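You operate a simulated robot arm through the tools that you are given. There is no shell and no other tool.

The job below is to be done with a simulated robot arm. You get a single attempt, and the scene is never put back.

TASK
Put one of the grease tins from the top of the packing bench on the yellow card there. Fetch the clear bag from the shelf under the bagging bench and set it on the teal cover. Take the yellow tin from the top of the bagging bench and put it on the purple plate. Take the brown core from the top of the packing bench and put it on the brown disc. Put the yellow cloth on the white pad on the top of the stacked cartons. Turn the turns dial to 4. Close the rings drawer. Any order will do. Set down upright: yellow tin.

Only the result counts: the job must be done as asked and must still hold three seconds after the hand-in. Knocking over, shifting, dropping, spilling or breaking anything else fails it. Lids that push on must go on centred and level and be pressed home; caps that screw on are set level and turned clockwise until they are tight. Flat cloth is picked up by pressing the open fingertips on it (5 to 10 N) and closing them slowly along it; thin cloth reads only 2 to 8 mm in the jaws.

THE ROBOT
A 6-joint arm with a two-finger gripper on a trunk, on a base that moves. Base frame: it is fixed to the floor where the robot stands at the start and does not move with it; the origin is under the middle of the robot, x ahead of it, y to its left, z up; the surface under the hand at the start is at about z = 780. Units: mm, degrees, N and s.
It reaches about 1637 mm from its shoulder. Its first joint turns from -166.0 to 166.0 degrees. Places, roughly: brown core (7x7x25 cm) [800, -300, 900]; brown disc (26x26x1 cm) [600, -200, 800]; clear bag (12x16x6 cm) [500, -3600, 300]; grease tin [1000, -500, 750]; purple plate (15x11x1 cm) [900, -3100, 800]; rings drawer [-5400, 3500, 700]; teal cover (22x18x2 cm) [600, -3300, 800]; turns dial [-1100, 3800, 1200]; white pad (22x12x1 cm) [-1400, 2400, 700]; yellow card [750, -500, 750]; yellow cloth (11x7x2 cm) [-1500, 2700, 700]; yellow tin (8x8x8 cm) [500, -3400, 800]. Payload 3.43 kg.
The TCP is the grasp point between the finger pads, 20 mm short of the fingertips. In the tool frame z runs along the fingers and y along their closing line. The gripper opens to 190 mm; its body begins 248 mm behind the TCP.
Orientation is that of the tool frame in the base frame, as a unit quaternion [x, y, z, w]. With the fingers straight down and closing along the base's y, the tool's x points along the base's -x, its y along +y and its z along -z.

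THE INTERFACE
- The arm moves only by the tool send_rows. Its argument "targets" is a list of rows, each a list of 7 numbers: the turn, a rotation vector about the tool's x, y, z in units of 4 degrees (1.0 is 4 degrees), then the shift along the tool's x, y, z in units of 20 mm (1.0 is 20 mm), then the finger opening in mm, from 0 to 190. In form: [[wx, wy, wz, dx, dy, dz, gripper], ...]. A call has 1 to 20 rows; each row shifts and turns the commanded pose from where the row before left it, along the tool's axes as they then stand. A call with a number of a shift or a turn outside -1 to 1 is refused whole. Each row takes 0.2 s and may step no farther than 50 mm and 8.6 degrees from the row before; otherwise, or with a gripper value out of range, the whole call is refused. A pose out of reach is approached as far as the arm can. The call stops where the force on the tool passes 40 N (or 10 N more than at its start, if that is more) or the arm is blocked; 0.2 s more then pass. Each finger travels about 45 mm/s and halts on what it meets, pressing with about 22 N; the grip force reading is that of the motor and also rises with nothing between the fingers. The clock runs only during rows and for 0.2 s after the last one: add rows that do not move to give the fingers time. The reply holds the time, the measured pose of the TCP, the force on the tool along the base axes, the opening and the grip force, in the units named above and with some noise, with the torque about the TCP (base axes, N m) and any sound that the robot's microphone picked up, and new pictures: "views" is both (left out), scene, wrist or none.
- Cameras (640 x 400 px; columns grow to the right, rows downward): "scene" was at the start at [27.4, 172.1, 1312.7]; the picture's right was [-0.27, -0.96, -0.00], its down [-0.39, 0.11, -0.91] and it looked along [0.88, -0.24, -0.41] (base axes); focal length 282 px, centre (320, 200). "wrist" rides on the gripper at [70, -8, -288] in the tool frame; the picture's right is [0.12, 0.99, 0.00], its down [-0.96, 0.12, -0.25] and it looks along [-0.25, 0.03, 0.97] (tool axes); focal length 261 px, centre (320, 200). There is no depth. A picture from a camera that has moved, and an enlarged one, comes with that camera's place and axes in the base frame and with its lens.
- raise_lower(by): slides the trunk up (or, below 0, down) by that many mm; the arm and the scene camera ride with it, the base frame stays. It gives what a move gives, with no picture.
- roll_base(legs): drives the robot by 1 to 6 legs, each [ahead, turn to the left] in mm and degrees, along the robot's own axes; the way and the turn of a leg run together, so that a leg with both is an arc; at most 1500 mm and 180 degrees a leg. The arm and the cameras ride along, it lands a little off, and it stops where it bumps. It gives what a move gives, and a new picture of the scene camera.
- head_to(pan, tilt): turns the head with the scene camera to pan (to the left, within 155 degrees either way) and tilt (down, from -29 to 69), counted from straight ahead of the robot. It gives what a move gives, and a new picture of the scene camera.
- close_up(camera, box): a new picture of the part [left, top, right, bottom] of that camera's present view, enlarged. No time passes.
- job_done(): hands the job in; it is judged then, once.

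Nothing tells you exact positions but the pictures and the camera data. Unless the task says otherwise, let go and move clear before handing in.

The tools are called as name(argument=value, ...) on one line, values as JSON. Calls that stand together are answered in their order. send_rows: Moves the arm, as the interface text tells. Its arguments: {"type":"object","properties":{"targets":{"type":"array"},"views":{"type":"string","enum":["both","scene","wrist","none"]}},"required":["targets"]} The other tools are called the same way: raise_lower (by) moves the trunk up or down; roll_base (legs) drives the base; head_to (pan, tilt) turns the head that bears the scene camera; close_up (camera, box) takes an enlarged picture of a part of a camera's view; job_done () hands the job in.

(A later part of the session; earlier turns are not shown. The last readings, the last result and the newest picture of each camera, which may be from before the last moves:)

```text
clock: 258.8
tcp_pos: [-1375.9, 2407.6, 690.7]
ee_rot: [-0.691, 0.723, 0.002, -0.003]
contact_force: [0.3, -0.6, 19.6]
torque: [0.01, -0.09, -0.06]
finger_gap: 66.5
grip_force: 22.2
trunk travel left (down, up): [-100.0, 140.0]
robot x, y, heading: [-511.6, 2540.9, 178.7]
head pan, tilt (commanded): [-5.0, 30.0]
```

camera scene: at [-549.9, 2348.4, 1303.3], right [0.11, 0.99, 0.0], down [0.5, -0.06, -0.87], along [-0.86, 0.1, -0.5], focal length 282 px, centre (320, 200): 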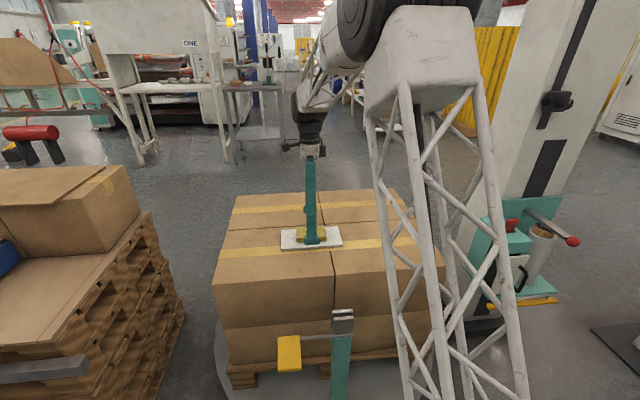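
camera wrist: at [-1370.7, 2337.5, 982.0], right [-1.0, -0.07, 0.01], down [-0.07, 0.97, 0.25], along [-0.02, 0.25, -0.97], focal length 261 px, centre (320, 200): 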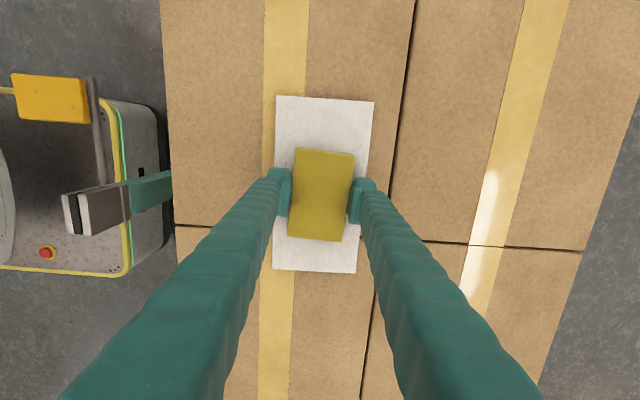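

send_rows(targets=[[0, 0, 0, 0, 0.15, 0, 40], [0, 0, 0, 0, 0.15, 0, 40], [0, 0, 0, 0, 0.15, 0, 40], [0, 0, 0, 0, 0.17, 0, 40], [0, 0, 0, 0, 0, 0, 40]], views="wrist")

close_up(camera="scene", box=[260, 200, 380, 275])

close_up(camera="scene", box=[250, 180, 410, 280])

```text
clock: 260.0
tcp_pos: [-1388.5, 2408.9, 691.5]
ee_rot: [-0.69, 0.724, 0.003, -0.002]
contact_force: [9.3, -0.8, 23.8]
torque: [0.06, -0.36, -0.06]
finger_gap: 66.7
grip_force: 21.8
trunk travel left (down, up): [-100.0, 140.0]
robot x, y, heading: [-514.8, 2538.7, 178.4]
head pan, tilt (commanded): [-5.0, 30.0]
camera wrist: at [-1382.5, 2338.4, 978.5], right [-1.0, -0.07, 0.01], down [-0.07, 0.97, 0.25], along [-0.02, 0.25, -0.97], focal length 261 px, centre (320, 200)
```

wrist: 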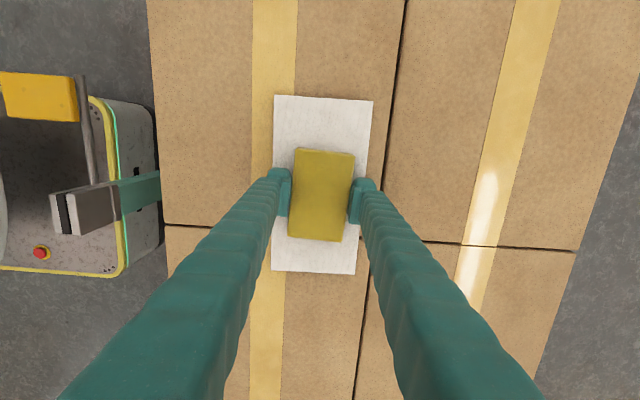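

```text
5.33 times, centred on (320, 238) of scene
camera zoom: at [-548.8, 2348.5, 1303.3], right [0.11, 0.99, 0.0], down [0.5, -0.06, -0.87], along [-0.86, 0.1, -0.5], focal length 1505 px, centre (320, 0)
```

zoom: 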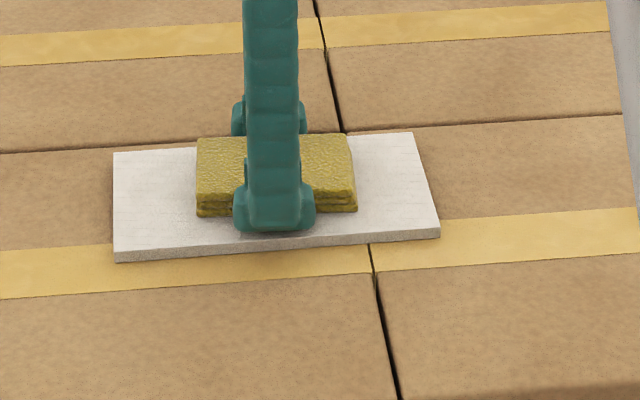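

```text
4.00 times, centred on (330, 230) of scene
camera zoom: at [-548.8, 2348.5, 1303.3], right [0.11, 0.99, 0.0], down [0.5, -0.06, -0.87], along [-0.86, 0.1, -0.5], focal length 1128 px, centre (280, 80)
```

zoom: 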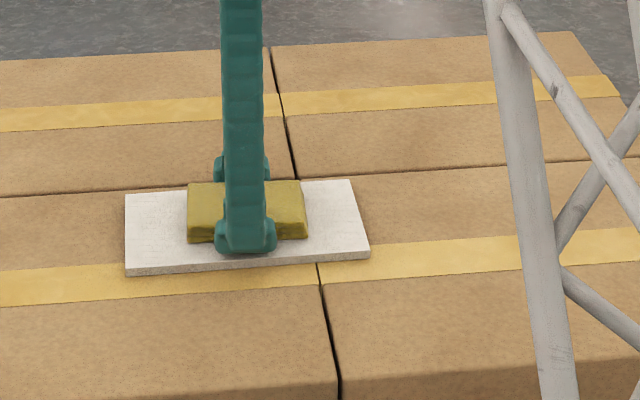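

send_rows(targets=[[0, 0, 0, 0, 0, -0.05, 40], [0, 0, 0, 0, 0, 0, 40]], views="none")

```text
clock: 260.6
tcp_pos: [-1389.8, 2409.4, 691.2]
ee_rot: [-0.691, 0.723, 0.002, -0.001]
contact_force: [2.8, -1.5, 9.2]
torque: [-0.01, -0.06, -0.01]
finger_gap: 66.5
grip_force: 22.3
trunk travel left (down, up): [-100.0, 140.0]
robot x, y, heading: [-513.7, 2542.8, 178.4]
head pan, tilt (commanded): [-5.0, 30.0]
```

send_rows(targets=[[0, 0, 0, 0, 0, -0.04, 40], [0, 0, 0, 0, 0, 0, 40]], views="none")

```text
clock: 261.2
tcp_pos: [-1389.1, 2410.3, 693.6]
ee_rot: [-0.69, 0.724, 0.002, -0.002]
contact_force: [0.6, -0.2, -0.7]
torque: [0.0, 0.01, 0.02]
finger_gap: 66.8
grip_force: 22.1
trunk travel left (down, up): [-100.0, 140.0]
robot x, y, heading: [-513.1, 2542.6, 178.7]
head pan, tilt (commanded): [-5.0, 30.0]
```

send_rows(targets=[[0, 0, 0, 0, 0, 0, 69], [0, 0, 0, 0, 0, 0, 73], [0, 0, 0, 0, 0, 0, 80], [0, 0, 0, 0, 0, 0, 88], [0, 0, 0, 0, 0, 0, 96], [0, 0, 0, 0, 0, 0, 100], [0, 0, 0, 0, 0, -0.3, 100], [0, 0, 0, 0, 0, -1, 100], [0, 0, 0, 0, 0, -1, 100], [0, 0, 0, 0, 0, -1, 100], [0, 0, 0, 0, 0, -1, 100], [0, 0, 0, 0, 0, -1, 100], [0, 0, 0, 0, 0, -1, 100], [0, 0, 0, 0, 0, -1, 100], [0, 0, 0, 0, 0, -1, 100]], views="both")

close_up(camera="scene", box=[250, 180, 410, 280])

```text
clock: 264.4
tcp_pos: [-1387.5, 2408.4, 859.2]
ee_rot: [-0.691, 0.723, 0.002, -0.001]
contact_force: [-0.2, 0.7, -0.3]
torque: [0.03, -0.04, 0.03]
finger_gap: 100.0
grip_force: 0.1
trunk travel left (down, up): [-100.0, 140.0]
robot x, y, heading: [-513.8, 2538.3, 178.8]
head pan, tilt (commanded): [-5.0, 30.0]
camera scene: at [-550.0, 2348.4, 1303.2], right [0.11, 0.99, 0.0], down [0.5, -0.06, -0.87], along [-0.86, 0.1, -0.5], focal length 282 px, centre (320, 200)
camera wrist: at [-1381.7, 2336.5, 1145.6], right [-1.0, -0.07, 0.01], down [-0.07, 0.97, 0.25], along [-0.02, 0.25, -0.97], focal length 261 px, centre (320, 200)
```

scene: 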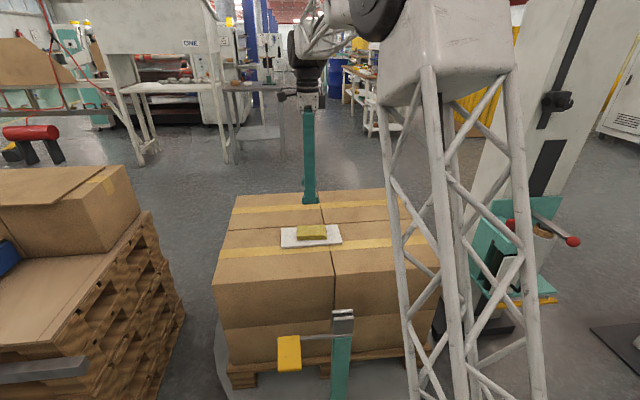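
wrist: 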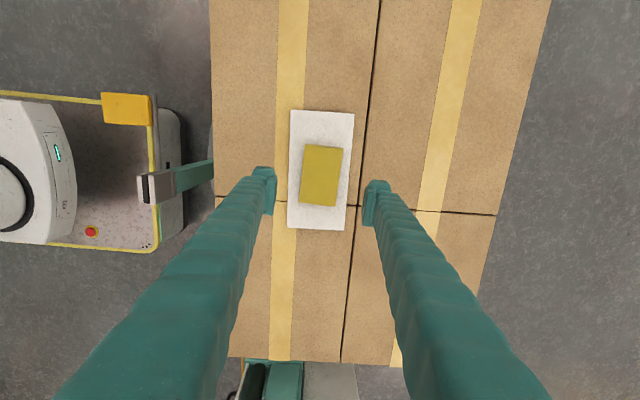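

```text
4.00 times, centred on (330, 230) of scene
camera zoom: at [-550.0, 2348.4, 1303.2], right [0.11, 0.99, 0.0], down [0.5, -0.06, -0.87], along [-0.86, 0.1, -0.5], focal length 1128 px, centre (280, 80)
```

zoom: 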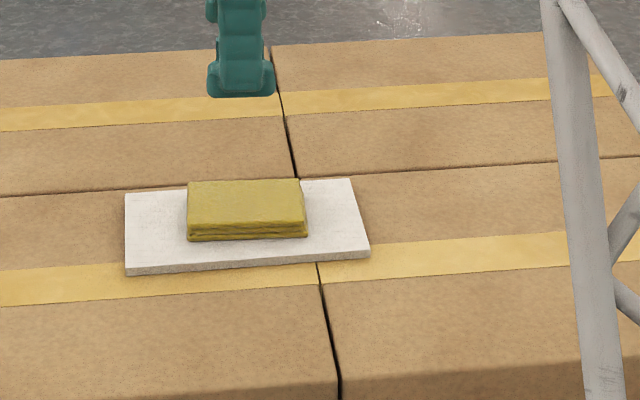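

The cloth rests on the pad, and the pad is back within 2–3 mm of where it was. Next is the turns dial, so I'm looking at the control box.

head_to(pan=-65, tilt=5)

close_up(camera="scene", box=[220, 80, 460, 280])

```text
clock: 265.7
tcp_pos: [-1386.2, 2407.8, 857.8]
ee_rot: [-0.691, 0.723, 0.002, -0.002]
contact_force: [-0.4, 0.5, -0.1]
torque: [0.01, 0.01, -0.03]
finger_gap: 99.9
grip_force: 0.1
trunk travel left (down, up): [-100.0, 140.0]
robot x, y, heading: [-512.7, 2540.6, 178.8]
head pan, tilt (commanded): [-65.0, 5.0]
camera scene: at [-496.9, 2422.5, 1343.7], right [0.92, 0.4, 0.0], down [0.04, -0.08, -1.0], along [-0.4, 0.91, -0.09], focal length 282 px, centre (320, 200)
```

scene: 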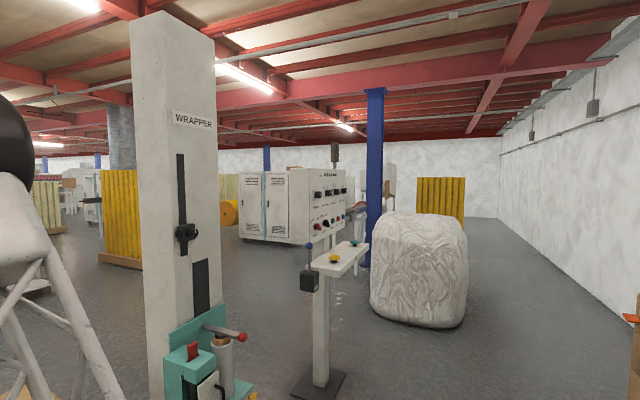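

```text
2.00 times, centred on (340, 180) of scene
camera zoom: at [-496.9, 2422.5, 1343.7], right [0.92, 0.4, 0.0], down [0.04, -0.08, -1.0], along [-0.4, 0.91, -0.09], focal length 564 px, centre (280, 240)
```

zoom: 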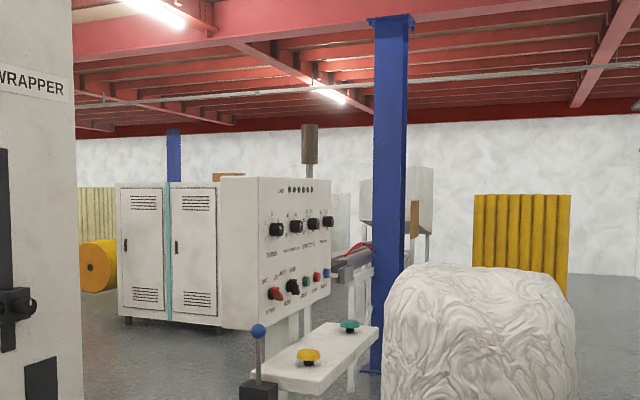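

send_rows(targets=[[0, 0, -1, 0, 0, -0.75, 100], [0, 0, -1, 0, 0, -0.75, 100], [0, 0, -1, 0, 0, -0.75, 100], [0, 0, -1, 0, 0, -0.75, 100], [0, 0, -1, 0, 0, -0.75, 100], [0, 0, -1, 0, 0, -0.75, 100], [0, 0, -1, 0, 0, -0.75, 100], [0, 0, -1, 0, 0, -0.75, 100], [0, 0, -1, 0, 0, -0.75, 100], [0, 0, -1, 0, 0, -0.75, 100], [0, 0, -1, 0, 0, -0.75, 100], [0, 0, -1, 0, 0, -0.75, 100], [0, 0, -1, 0, 0, -0.75, 100], [0, 0, -1, 0, 0, -0.75, 100], [0, 0, -1, 0, 0, -0.75, 100], [0, 0, -1, 0, 0, -0.75, 100], [0, 0, -1, 0, 0, -0.75, 100], [0, 0, -1, 0, 0, -0.75, 100], [0, 0, -1, 0, 0, -0.75, 100], [0, 0, -1, 0, 0, -0.75, 100]], views="none")

send_rows(targets=[[0, 0, -1, 0, 0, 0, 60], [0, 0, -1, 0, 0, 0, 60], [0, 0, -0.8, 0, 0, 0, 60], [0, 0, 0, 1, 0, 0, 60], [0, 0, 0, 1, 0, 0, 60], [0, 0, 0, 1, 0, 0, 60], [0, 0, 0, 1, 0, 0, 60], [0, 0, 0, 1, 0, 0, 60], [0, 0, 0, 1, 0, 0, 60], [0, 0, 0, 1, 0, 0, 60], [0, 0, 0, 1, 0, 0, 60], [0, 0, 0, 1, 0, 0, 60], [0, 0, 0, 1, 0, 0, 60], [0, 0, 0, 1, 0, 0, 60], [0, 0, 0, 1, 0, 0, 60], [0, 0, 0, 1, 0, 0, 60], [0, 0, 0, 1, 0, 0, 60]], views="none")

roll_base(legs=[[-230, 0], [0, -88.7]])

head_to(pan=0, tilt=20)

```text
clock: 269.9
tcp_pos: [-1385.7, 2408.5, 1158.0]
ee_rot: [0.994, -0.11, -0.003, -0.001]
contact_force: [0.2, -0.2, 0.1]
torque: [0.04, 0.04, -0.04]
finger_gap: 99.9
grip_force: 0.1
trunk travel left (down, up): [-100.0, 140.0]
robot x, y, heading: [-509.4, 2541.5, 178.7]
head pan, tilt (commanded): [-65.0, 5.0]
```

```text
clock: 273.5
tcp_pos: [-1106.3, 2403.9, 1155.4]
ee_rot: [1.0, -0.012, -0.003, -0.001]
contact_force: [-0.5, 0.0, -0.7]
torque: [0.03, -0.14, 0.03]
finger_gap: 59.9
grip_force: 0.0
trunk travel left (down, up): [-100.0, 140.0]
robot x, y, heading: [-511.4, 2541.8, 178.8]
head pan, tilt (commanded): [-65.0, 5.0]
```

```text
clock: 279.2
tcp_pos: [-427.3, 3124.8, 1154.6]
ee_rot: [-0.704, 0.71, 0.002, 0.002]
contact_force: [-0.2, 0.6, -0.2]
torque: [-0.03, 0.01, -0.02]
finger_gap: 60.0
grip_force: 0.1
trunk travel left (down, up): [-100.0, 140.0]
robot x, y, heading: [-279.6, 2536.4, 89.5]
head pan, tilt (commanded): [-65.0, 5.0]
camera scene: at [-398.1, 2513.0, 1343.7], right [0.42, -0.91, 0.0], down [-0.08, -0.04, -1.0], along [0.91, 0.42, -0.09], focal length 282 px, centre (320, 200)
```

scene: 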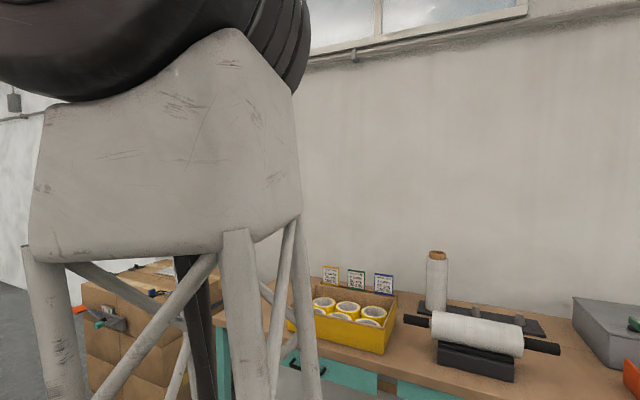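

```text
clock: 280.6
tcp_pos: [-428.5, 3125.4, 1156.2]
ee_rot: [-0.704, 0.71, 0.003, 0.002]
contact_force: [-0.5, 0.4, -0.3]
torque: [-0.01, -0.05, 0.0]
finger_gap: 60.2
grip_force: 0.2
trunk travel left (down, up): [-100.0, 140.0]
robot x, y, heading: [-278.5, 2535.7, 89.6]
head pan, tilt (commanded): [0.0, 20.0]
camera scene: at [-480.9, 2567.8, 1319.3], right [1.0, -0.01, 0.0], down [0.0, -0.34, -0.94], along [0.01, 0.94, -0.34], focal length 282 px, centre (320, 200)
```

scene: 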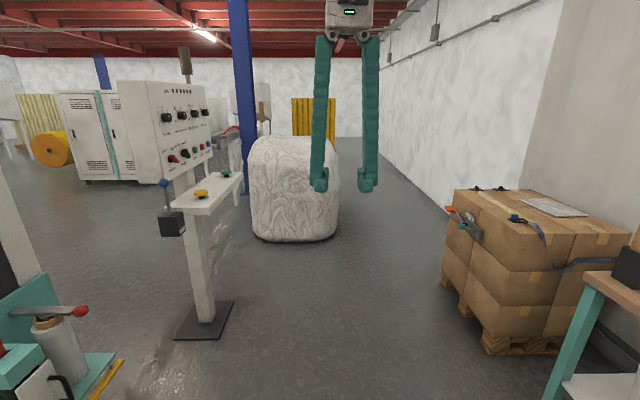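

close_up(camera="scene", box=[110, 60, 270, 220])

```text
2.50 times, centred on (190, 140) of scene
camera zoom: at [-480.9, 2567.8, 1319.3], right [1.0, -0.01, 0.0], down [0.0, -0.34, -0.94], along [0.01, 0.94, -0.34], focal length 705 px, centre (645, 350)
```

zoom: 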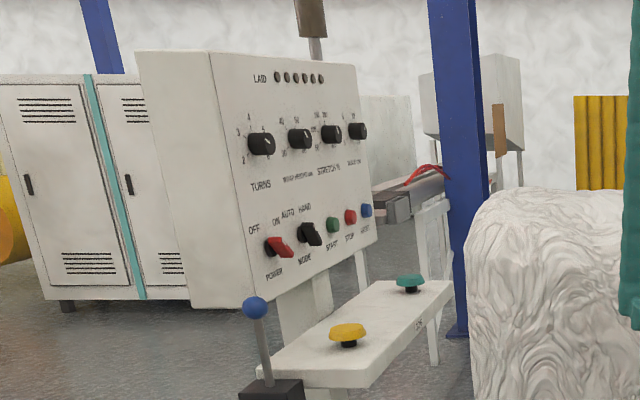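

roll_base(legs=[[1250, 0], [0, 88.4]])

head_to(pan=-5, tilt=10)

```text
clock: 290.8
tcp_pos: [-873.7, 3639.1, 1154.9]
ee_rot: [1.0, -0.017, -0.002, -0.001]
contact_force: [0.1, 0.4, -0.5]
torque: [0.01, -0.02, 0.01]
finger_gap: 60.0
grip_force: 0.0
trunk travel left (down, up): [-100.0, 140.0]
robot x, y, heading: [-278.4, 3771.4, 178.3]
head pan, tilt (commanded): [0.0, 20.0]
camera scene: at [-321.8, 3571.4, 1319.3], right [0.03, 1.0, 0.0], down [0.34, -0.01, -0.94], along [-0.94, 0.03, -0.34], focal length 282 px, centre (320, 200)
```

scene: 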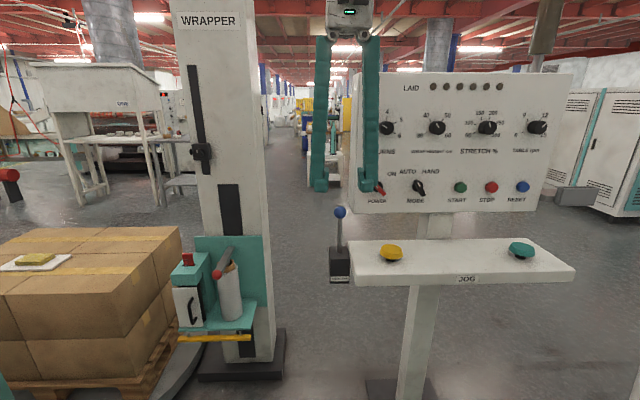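

```text
clock: 291.5
tcp_pos: [-873.9, 3638.7, 1155.8]
ee_rot: [1.0, -0.018, -0.003, 0.0]
contact_force: [-0.1, 0.9, -0.1]
torque: [-0.01, -0.02, -0.01]
finger_gap: 59.8
grip_force: 0.1
trunk travel left (down, up): [-100.0, 140.0]
robot x, y, heading: [-279.9, 3767.5, 178.3]
head pan, tilt (commanded): [-5.0, 10.0]
camera scene: at [-321.1, 3579.5, 1335.6], right [0.12, 0.99, 0.0], down [0.17, -0.02, -0.98], along [-0.98, 0.12, -0.17], focal length 282 px, centre (320, 200)
```

scene: 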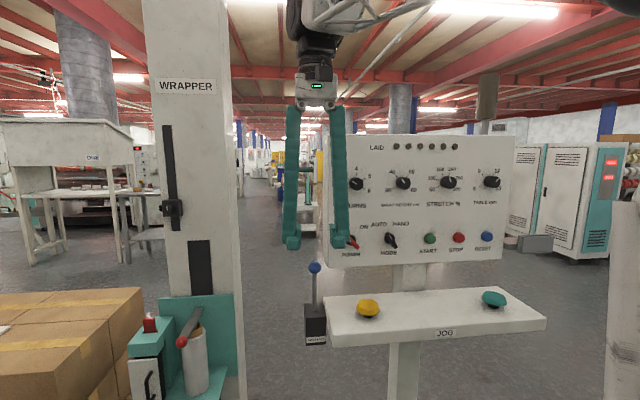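

close_up(camera="scene", box=[320, 150, 440, 225])

close_up(camera="wrist", box=[0, 0, 640, 400])

```text
5.33 times, centred on (380, 188) of scene
camera zoom: at [-321.1, 3579.5, 1335.6], right [0.12, 0.99, 0.0], down [0.17, -0.02, -0.98], along [-0.98, 0.12, -0.17], focal length 1505 px, centre (0, 267)
```

zoom: 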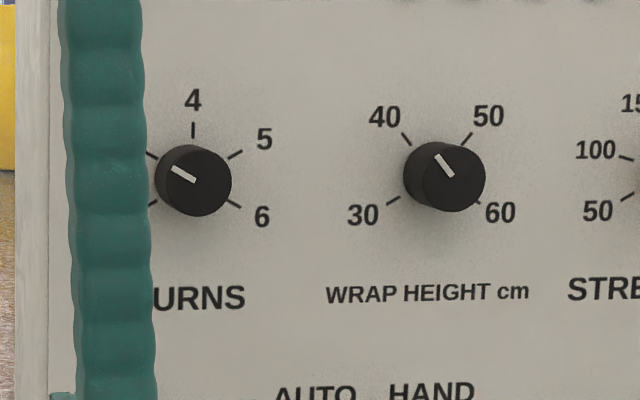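

```text
1.00 times, centred on (320, 200) of wrist (not enlarged: the box is as wide or as high as the picture)
camera zoom: at [-803.1, 3644.9, 1442.9], right [0.08, -1.0, 0.0], down [-0.96, -0.08, 0.25], along [-0.25, -0.02, -0.97], focal length 261 px, centre (320, 200)
```

zoom: 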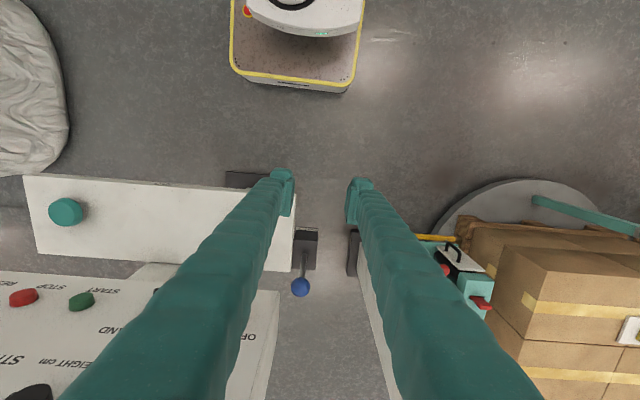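

The TURNS dial is the leftmost top knob, at about (-1111, 3794, 1242). It points at 3 now, so it needs 60° clockwise to reach 4. I'll back off a little, level the hand toward the panel and look straight at the knob.

roll_base(legs=[[-150, 0]])

send_rows(targets=[[0, 0, 0, -1, -0.7, -0.39, 60], [0, 0, 0, -1, -0.7, -0.39, 60], [0, 0, 0, -1, -0.7, -0.39, 60], [0, 0, 0, -1, -0.7, -0.39, 60], [0, 0, 0, -1, -0.7, -0.39, 60], [0, 0, 0, -1, -0.7, -0.39, 60], [0, 0, 0, -1, -0.7, -0.39, 60], [0, 0, 0, -1, -0.7, -0.39, 60], [0, 0, 0, -1, -0.7, -0.39, 60], [0, 0, 0, -1, -0.7, -0.39, 60], [0, 0, 0, -1, -0.7, -0.39, 60]], views="scene")

```text
clock: 292.9
tcp_pos: [-722.8, 3634.9, 1155.8]
ee_rot: [1.0, -0.019, -0.003, 0.0]
contact_force: [-0.3, -0.1, -1.0]
torque: [0.01, -0.02, -0.04]
finger_gap: 60.2
grip_force: 0.0
trunk travel left (down, up): [-100.0, 140.0]
robot x, y, heading: [-127.9, 3764.4, 178.3]
head pan, tilt (commanded): [-5.0, 10.0]
camera scene: at [-170.0, 3574.4, 1335.6], right [0.12, 0.99, 0.0], down [0.17, -0.02, -0.98], along [-0.98, 0.12, -0.17], focal length 282 px, centre (320, 200)
```

scene: 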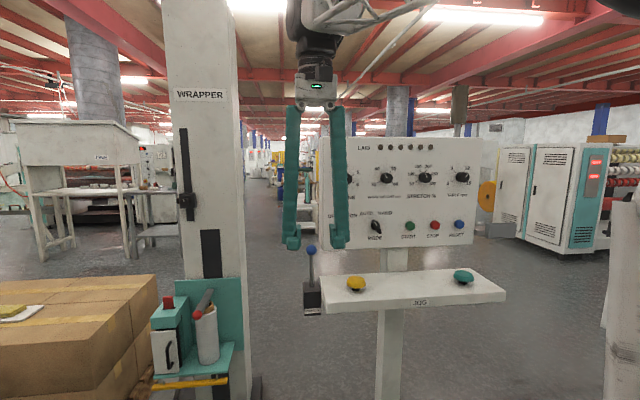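

```text
clock: 295.3
tcp_pos: [-927.1, 3795.5, 1223.1]
ee_rot: [1.0, -0.019, -0.006, -0.001]
contact_force: [0.4, -0.2, 1.5]
torque: [0.04, 0.07, 0.05]
finger_gap: 60.1
grip_force: 0.1
out of reach, approached as far as the arm can: row 10, 11
trunk travel left (down, up): [-100.0, 140.0]
robot x, y, heading: [-129.7, 3769.8, 178.1]
head pan, tilt (commanded): [-5.0, 10.0]
camera scene: at [-169.8, 3574.3, 1335.6], right [0.12, 0.99, 0.0], down [0.17, -0.02, -0.98], along [-0.98, 0.12, -0.17], focal length 282 px, centre (320, 200)
```

scene: 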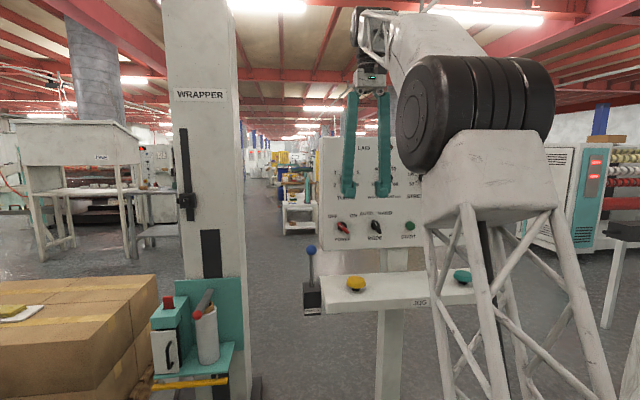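

send_rows(targets=[[0, -1, 0, 0, 0, 0, 60], [0, -1, 0, 0, 0, 0, 60], [0, -1, 0, 0, 0, 0, 60], [0, -1, 0, 0, 0, 0, 60], [0, -1, 0, 0, 0, 0, 60], [0, -1, 0, 0, 0, 0, 60], [0, -1, 0, 0, 0, 0, 60], [0, -1, 0, 0, 0, 0, 60], [0, -1, 0, 0, 0, 0, 60], [0, -1, 0, 0, 0, 0, 60], [0, -1, 0, 0, 0, 0, 60], [0, -1, 0, 0, 0, 0, 60]], views="scene")

```text
clock: 297.9
tcp_pos: [-927.4, 3797.1, 1220.4]
ee_rot: [0.912, -0.016, -0.409, -0.007]
contact_force: [-0.1, 0.9, -0.2]
torque: [0.02, -0.02, -0.01]
finger_gap: 60.3
grip_force: 0.0
trunk travel left (down, up): [-100.0, 140.0]
robot x, y, heading: [-130.2, 3766.8, 178.1]
head pan, tilt (commanded): [-5.0, 10.0]
camera scene: at [-170.3, 3574.5, 1335.7], right [0.12, 0.99, 0.0], down [0.17, -0.02, -0.98], along [-0.98, 0.12, -0.17], focal length 282 px, centre (320, 200)
```

scene: 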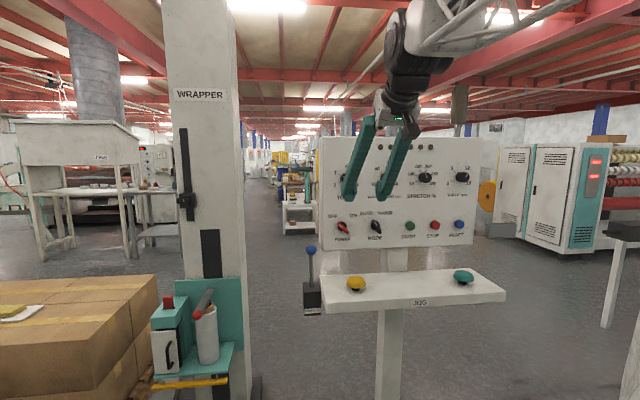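

send_rows(targets=[[0, -1, 0, 0, 0, 0, 70], [0, -1, 0, 0, 0, 0, 70], [0, -1, 0, 0, 0, 0, 70], [0, -1, 0, 0, 0, 0, 70], [0, -1, 0, 0, 0, 0, 70], [0, -1, 0, 0, 0, 0, 70], [0, -1, 0, 0, 0, 0, 70], [0, -1, 0, 0, 0, 0, 70], [0, -1, 0, 0, 0, 0, 70], [0, -1, 0, 0, 0, 0, 70], [0, -0.4, 0, 0, 0, 0, 70], [0, 0, 0, 0, 0, 0, 70]], views="both")

```text
clock: 300.5
tcp_pos: [-927.2, 3795.6, 1221.4]
ee_rot: [0.708, -0.013, -0.706, -0.013]
contact_force: [0.3, 0.4, 0.7]
torque: [0.05, 0.01, -0.05]
finger_gap: 70.1
grip_force: 0.0
trunk travel left (down, up): [-100.0, 140.0]
robot x, y, heading: [-126.9, 3763.3, 178.1]
head pan, tilt (commanded): [-5.0, 10.0]
camera scene: at [-169.8, 3574.5, 1335.6], right [0.12, 0.99, 0.0], down [0.17, -0.02, -0.98], along [-0.98, 0.12, -0.17], focal length 282 px, centre (320, 200)
camera wrist: at [-640.5, 3794.2, 1151.5], right [-0.04, -0.99, -0.12], down [0.24, -0.12, 0.96], along [-0.97, 0.01, 0.24], focal length 261 px, centre (320, 200)
```

scene: 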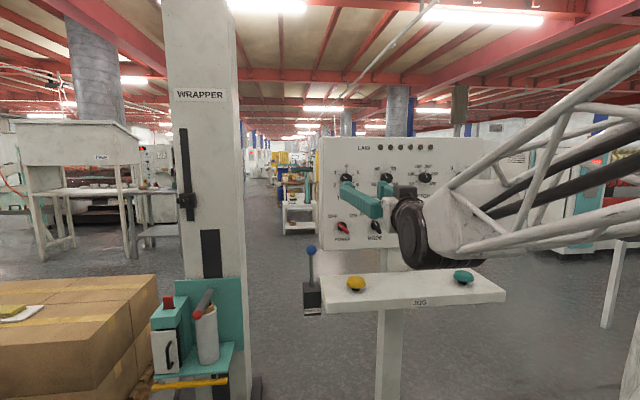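
wrist: 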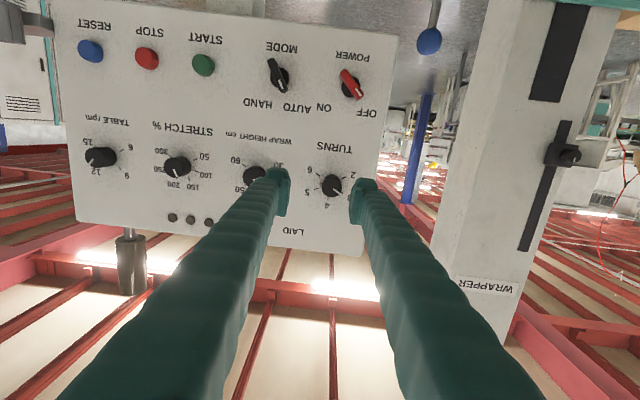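

close_up(camera="wrist", box=[270, 130, 390, 240])

close_up(camera="scene", box=[310, 140, 430, 215])

```text
3.64 times, centred on (330, 185) of wrist
camera zoom: at [-640.5, 3794.2, 1151.5], right [-0.04, -0.99, -0.12], down [0.24, -0.12, 0.96], along [-0.97, 0.01, 0.24], focal length 948 px, centre (284, 254)
```

zoom: 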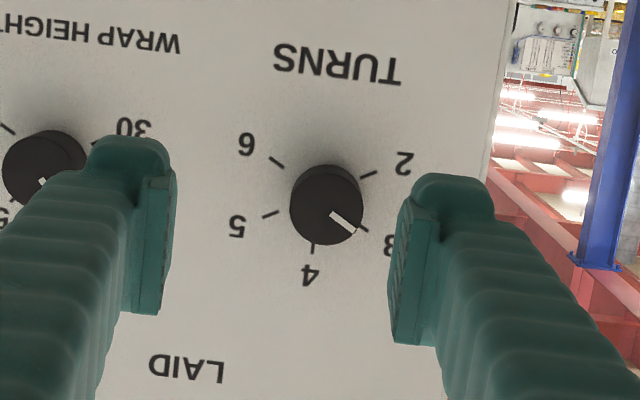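

```text
5.33 times, centred on (370, 178) of scene
camera zoom: at [-169.8, 3574.5, 1335.6], right [0.12, 0.99, 0.0], down [0.17, -0.02, -0.98], along [-0.98, 0.12, -0.17], focal length 1505 px, centre (53, 320)
```

zoom: 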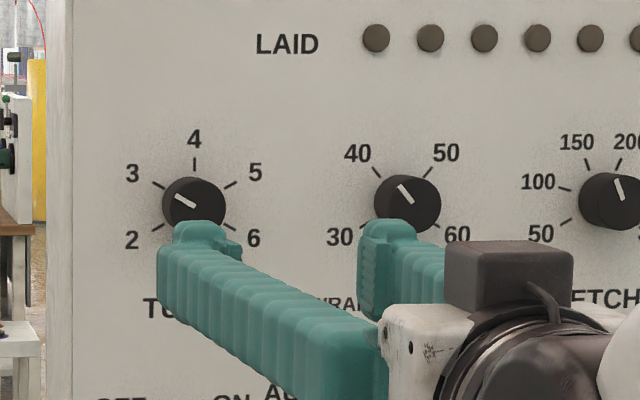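

send_rows(targets=[[0, 0, 0, -0.5, 0.6, 0, 70], [0, 0, 0, -0.5, 0.6, 0, 70], [0, 0, 0, 0, 0, 1, 70], [0, 0, 0, 0, 0, 1, 70], [0, 0, 0, 0, 0, 1, 70], [0, 0, 0, 0, 0, 1, 70], [0, 0, 0, 0, 0, 1, 70], [0, 0, 0, 0, 0, 0.6, 70], [0, 0, 0, 0, 0, 0, 70]], views="both")

close_up(camera="wrist", box=[250, 120, 390, 240])

close_up(camera="scene", box=[310, 140, 430, 215])

```text
clock: 302.5
tcp_pos: [-1039.9, 3775.9, 1241.0]
ee_rot: [0.708, -0.012, -0.706, -0.013]
contact_force: [0.4, -0.5, 0.6]
torque: [-0.02, 0.02, -0.01]
finger_gap: 69.8
grip_force: 0.1
trunk travel left (down, up): [-100.0, 140.0]
robot x, y, heading: [-128.8, 3766.3, 178.1]
head pan, tilt (commanded): [-5.0, 10.0]
camera scene: at [-169.9, 3574.5, 1335.6], right [0.12, 0.99, 0.0], down [0.17, -0.02, -0.98], along [-0.98, 0.12, -0.17], focal length 282 px, centre (320, 200)
camera wrist: at [-754.2, 3774.4, 1171.8], right [-0.04, -0.99, -0.12], down [0.24, -0.12, 0.96], along [-0.97, 0.01, 0.24], focal length 261 px, centre (320, 200)
```

scene: 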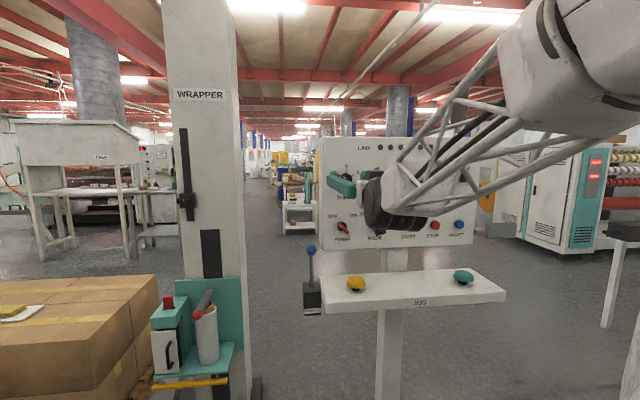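
wrist: 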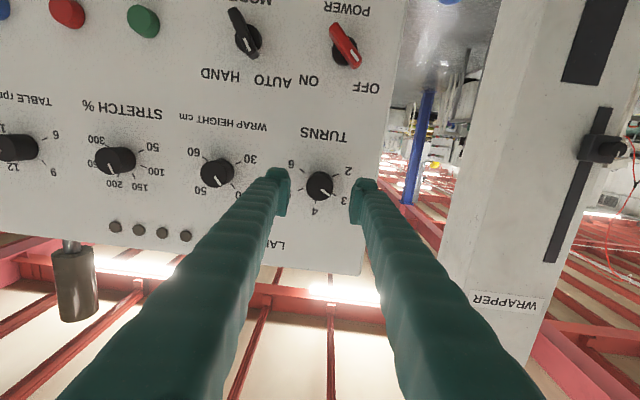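

```text
3.33 times, centred on (320, 180) of wrist
camera zoom: at [-754.2, 3774.4, 1171.8], right [-0.04, -0.99, -0.12], down [0.24, -0.12, 0.96], along [-0.97, 0.01, 0.24], focal length 869 px, centre (320, 267)
```

zoom: 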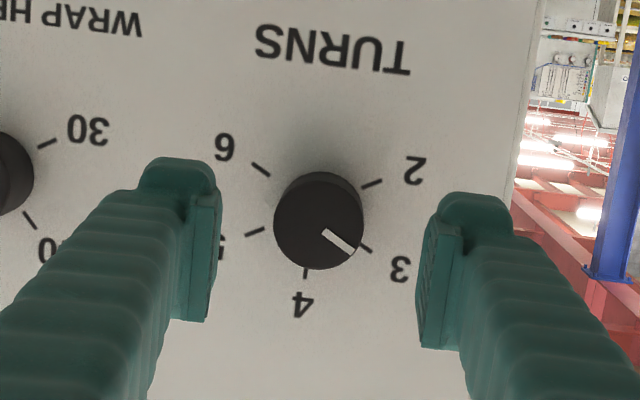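

```text
5.33 times, centred on (370, 178) of scene
camera zoom: at [-169.9, 3574.5, 1335.6], right [0.12, 0.99, 0.0], down [0.17, -0.02, -0.98], along [-0.98, 0.12, -0.17], focal length 1505 px, centre (53, 320)
```

zoom: 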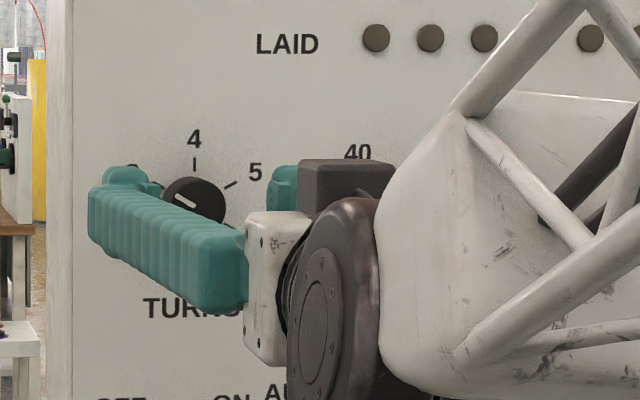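

send_rows(targets=[[0, 0, 0, -0.08, -0.03, 1, 70], [0, 0, 0, 0, 0, 0.75, 70], [0, 0, 0, 0, 0, 0, 70]], views="wrist")

close_up(camera="wrist", box=[250, 120, 390, 240])

close_up(camera="scene", box=[310, 140, 430, 215])

```text
clock: 303.3
tcp_pos: [-1075.0, 3778.1, 1244.1]
ee_rot: [0.708, -0.012, -0.706, -0.013]
contact_force: [0.7, 0.5, -0.2]
torque: [0.01, 0.01, -0.01]
finger_gap: 69.9
grip_force: 0.0
trunk travel left (down, up): [-100.0, 140.0]
robot x, y, heading: [-130.6, 3763.6, 178.2]
head pan, tilt (commanded): [-5.0, 10.0]
camera wrist: at [-788.3, 3775.8, 1174.3], right [-0.04, -0.99, -0.12], down [0.24, -0.12, 0.96], along [-0.97, 0.01, 0.24], focal length 261 px, centre (320, 200)
```

wrist: 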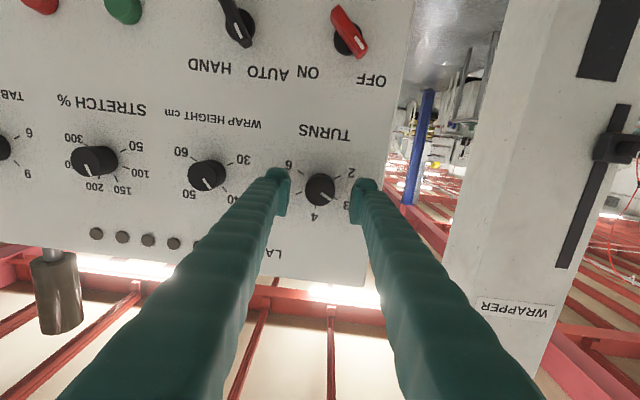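

```text
3.33 times, centred on (320, 180) of wrist
camera zoom: at [-788.3, 3775.8, 1174.3], right [-0.04, -0.99, -0.12], down [0.24, -0.12, 0.96], along [-0.97, 0.01, 0.24], focal length 869 px, centre (320, 267)
```

zoom: 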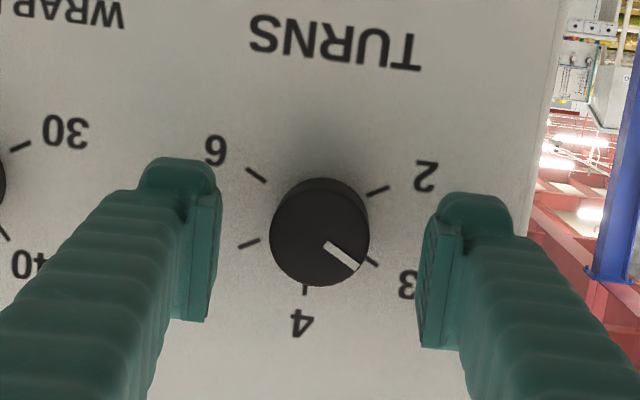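

```text
5.33 times, centred on (370, 178) of scene
camera zoom: at [-169.8, 3574.5, 1335.6], right [0.12, 0.99, 0.0], down [0.17, -0.02, -0.98], along [-0.98, 0.12, -0.17], focal length 1505 px, centre (53, 320)
```

zoom: 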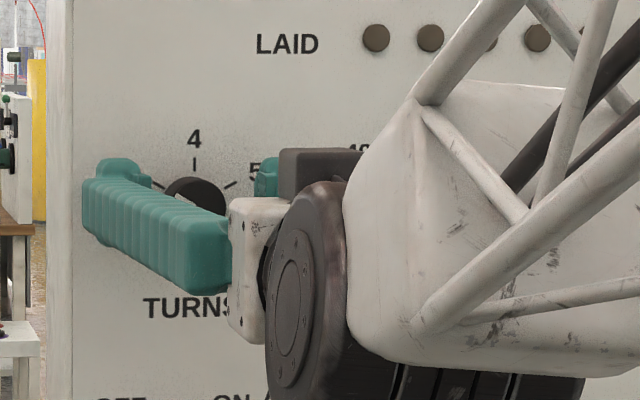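

send_rows(targets=[[0, 0, 0, 0.05, 0, 0.6, 70], [0, 0, 0, 0, 0, 0.1, 70], [0, 0, 0, 0, 0, 0.1, 70], [0, 0, 0, 0, 0, 0, 70]], views="wrist")

close_up(camera="wrist", box=[250, 120, 390, 240])

```text
clock: 304.3
tcp_pos: [-1090.0, 3778.2, 1242.3]
ee_rot: [0.708, -0.013, -0.706, -0.014]
contact_force: [-1.1, -0.6, 0.3]
torque: [0.0, -0.01, 0.01]
finger_gap: 69.9
grip_force: 0.1
trunk travel left (down, up): [-100.0, 140.0]
robot x, y, heading: [-128.7, 3765.6, 177.9]
head pan, tilt (commanded): [-5.0, 10.0]
camera wrist: at [-804.5, 3776.5, 1172.7], right [-0.04, -0.99, -0.12], down [0.24, -0.12, 0.96], along [-0.97, 0.01, 0.24], focal length 261 px, centre (320, 200)
```

wrist: 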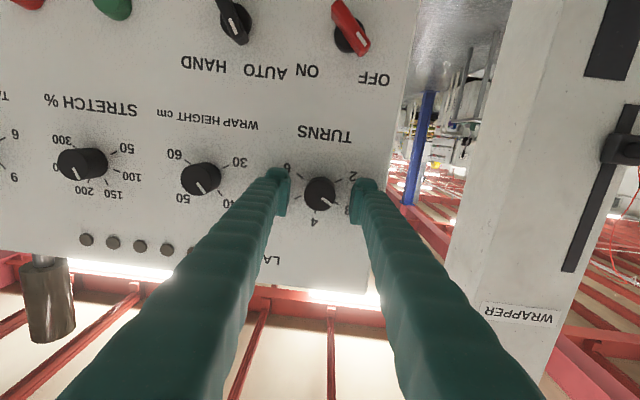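

```text
3.33 times, centred on (320, 180) of wrist
camera zoom: at [-804.5, 3776.5, 1172.7], right [-0.04, -0.99, -0.12], down [0.24, -0.12, 0.96], along [-0.97, 0.01, 0.24], focal length 869 px, centre (320, 267)
```

zoom: 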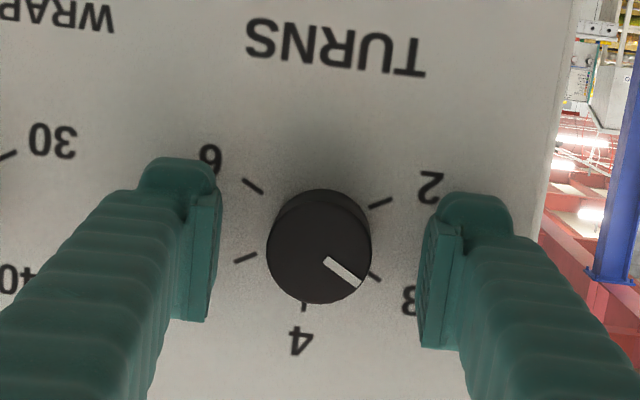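

send_rows(targets=[[0, 0, 0, 0, 0, 0.1, 70], [0, 0, 0, 0, 0, 0.1, 70], [0, 0, 0, 0, 0, 0.1, 70], [0, 0, 0, 0, 0, 0, 70]], views="none")

```text
clock: 305.3
tcp_pos: [-1095.5, 3778.7, 1242.7]
ee_rot: [0.708, -0.013, -0.706, -0.013]
contact_force: [24.5, 0.8, -5.1]
torque: [0.26, -0.07, 1.09]
finger_gap: 70.0
grip_force: 0.0
trunk travel left (down, up): [-100.0, 140.0]
robot x, y, heading: [-130.4, 3766.1, 178.1]
head pan, tilt (commanded): [-5.0, 10.0]
```

send_rows(targets=[[0, 0, 0, 0, 0, -0.15, 70], [0, 0, 0, 0, 0, 0, 70]], views="none")

```text
clock: 305.9
tcp_pos: [-1093.2, 3779.5, 1242.7]
ee_rot: [0.707, -0.013, -0.707, -0.013]
contact_force: [0.1, 0.3, 0.0]
torque: [-0.01, -0.01, -0.02]
finger_gap: 69.8
grip_force: 0.1
trunk travel left (down, up): [-100.0, 140.0]
robot x, y, heading: [-127.2, 3764.4, 178.0]
head pan, tilt (commanded): [-5.0, 10.0]
```

send_rows(targets=[[0, 0, 0, 0, 0, 0, 60], [0, 0, 0, 0, 0, 0, 52], [0, 0, 0, 0, 0, 0, 46], [0, 0, 0, 0, 0, 0, 42], [0, 0, 0, 0, 0, 0, 38], [0, 0, 0, 0, 0, 0, 34], [0, 0, 0, 0, 0, 0, 28], [0, 0, 0, 0, 0, 0, 22], [0, 0, 0, 0, 0, 0, 20]], views="wrist")

close_up(camera="wrist", box=[250, 120, 390, 240])

```text
clock: 307.9
tcp_pos: [-1094.3, 3778.2, 1241.4]
ee_rot: [0.708, -0.013, -0.706, -0.013]
contact_force: [-0.4, -0.6, 0.8]
torque: [0.04, 0.0, 0.09]
finger_gap: 33.7
grip_force: 44.5
trunk travel left (down, up): [-100.0, 140.0]
robot x, y, heading: [-131.3, 3764.7, 177.7]
head pan, tilt (commanded): [-5.0, 10.0]
camera wrist: at [-807.5, 3776.7, 1172.0], right [-0.04, -0.99, -0.12], down [0.24, -0.12, 0.96], along [-0.97, 0.01, 0.24], focal length 261 px, centre (320, 200)
```

wrist: 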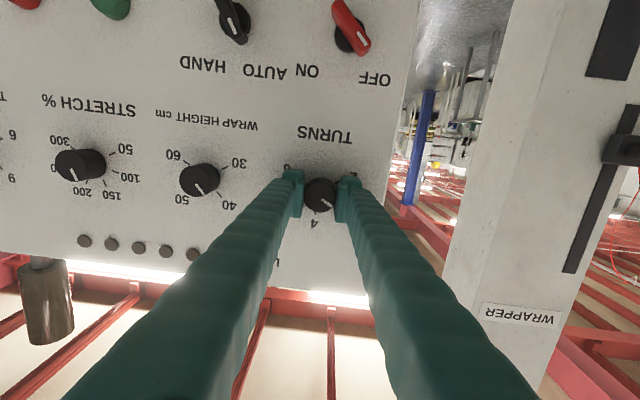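

```text
3.33 times, centred on (320, 180) of wrist
camera zoom: at [-807.5, 3776.7, 1172.0], right [-0.04, -0.99, -0.12], down [0.24, -0.12, 0.96], along [-0.97, 0.01, 0.24], focal length 869 px, centre (320, 267)
```

zoom: 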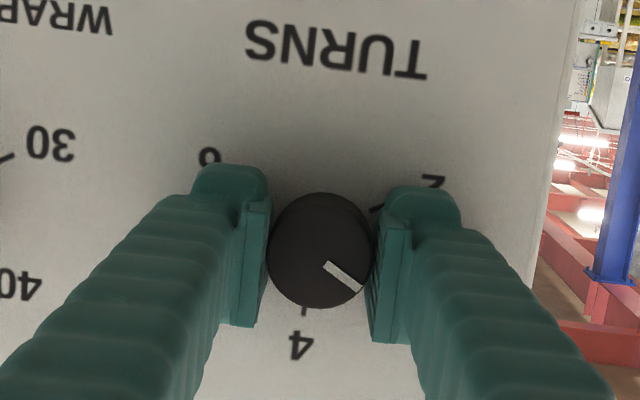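

send_rows(targets=[[0, 0, 1, 0, 0, 0, 20], [0, 0, 1, 0, 0, 0, 20], [0, 0, 1, 0, 0, 0, 20], [0, 0, 1, 0, 0, 0, 20], [0, 0, 1, 0, 0, 0, 20]], views="wrist")

close_up(camera="wrist", box=[250, 120, 390, 240])

```text
clock: 309.1
tcp_pos: [-1093.1, 3780.2, 1241.4]
ee_rot: [-0.695, 0.136, 0.698, -0.11]
contact_force: [12.6, 4.5, -5.9]
torque: [0.03, -0.15, 0.02]
finger_gap: 34.0
grip_force: 45.2
trunk travel left (down, up): [-100.0, 140.0]
robot x, y, heading: [-131.6, 3763.9, 177.8]
head pan, tilt (commanded): [-5.0, 10.0]
camera wrist: at [-808.4, 3752.7, 1173.4], right [-0.04, -0.97, 0.23], down [0.25, 0.21, 0.94], along [-0.97, 0.09, 0.24], focal length 261 px, centre (320, 200)
```

wrist: 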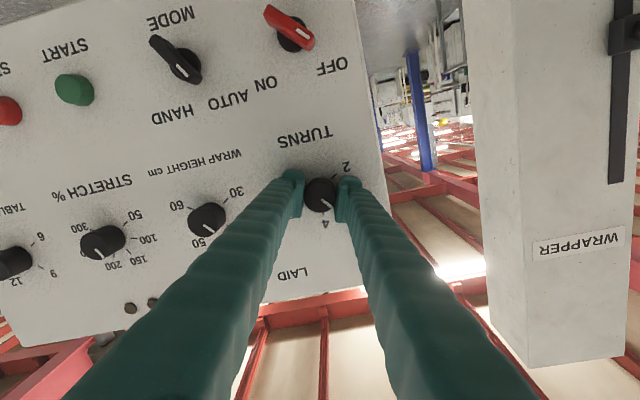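

```text
3.33 times, centred on (320, 180) of wrist
camera zoom: at [-808.4, 3752.7, 1173.4], right [-0.04, -0.97, 0.23], down [0.25, 0.21, 0.94], along [-0.97, 0.09, 0.24], focal length 869 px, centre (320, 267)
```

zoom: 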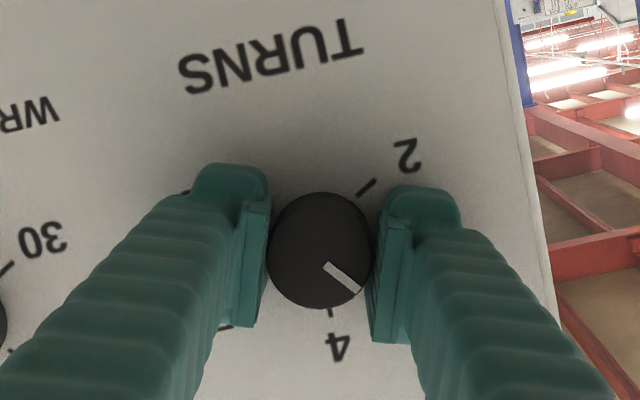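

send_rows(targets=[[0, 0, 1, 0, 0, -0.02, 20], [0, 0, 1, 0, 0, 0, 20], [0, 0, 1, 0, 0, 0, 20], [0, 0, 1, 0, 0, 0, 20], [0, 0, 1, 0, 0, 0, 20], [0, 0, 1, 0, 0, 0, 20]], views="wrist")

close_up(camera="wrist", box=[250, 120, 390, 240])

```text
clock: 310.5
tcp_pos: [-1094.0, 3780.5, 1242.0]
ee_rot: [-0.651, 0.278, 0.659, -0.253]
contact_force: [0.5, 12.0, -9.1]
torque: [0.01, -0.23, 0.03]
finger_gap: 33.1
grip_force: 44.9
trunk travel left (down, up): [-100.0, 140.0]
robot x, y, heading: [-126.3, 3768.2, 178.0]
head pan, tilt (commanded): [-5.0, 10.0]
camera wrist: at [-809.5, 3726.5, 1185.5], right [-0.03, -0.8, 0.6], down [0.27, 0.58, 0.77], along [-0.96, 0.19, 0.2], focal length 261 px, centre (320, 200)
```

wrist: 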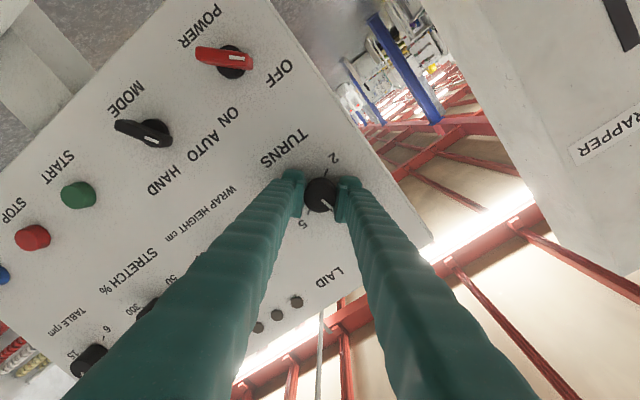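

```text
3.33 times, centred on (320, 180) of wrist
camera zoom: at [-809.5, 3726.5, 1185.5], right [-0.03, -0.8, 0.6], down [0.27, 0.58, 0.77], along [-0.96, 0.19, 0.2], focal length 869 px, centre (320, 267)
```

zoom: 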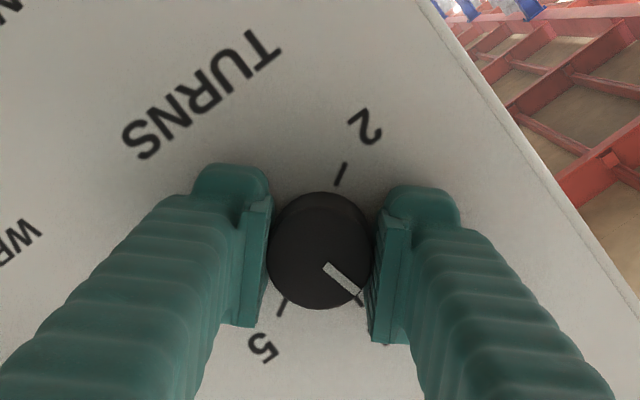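

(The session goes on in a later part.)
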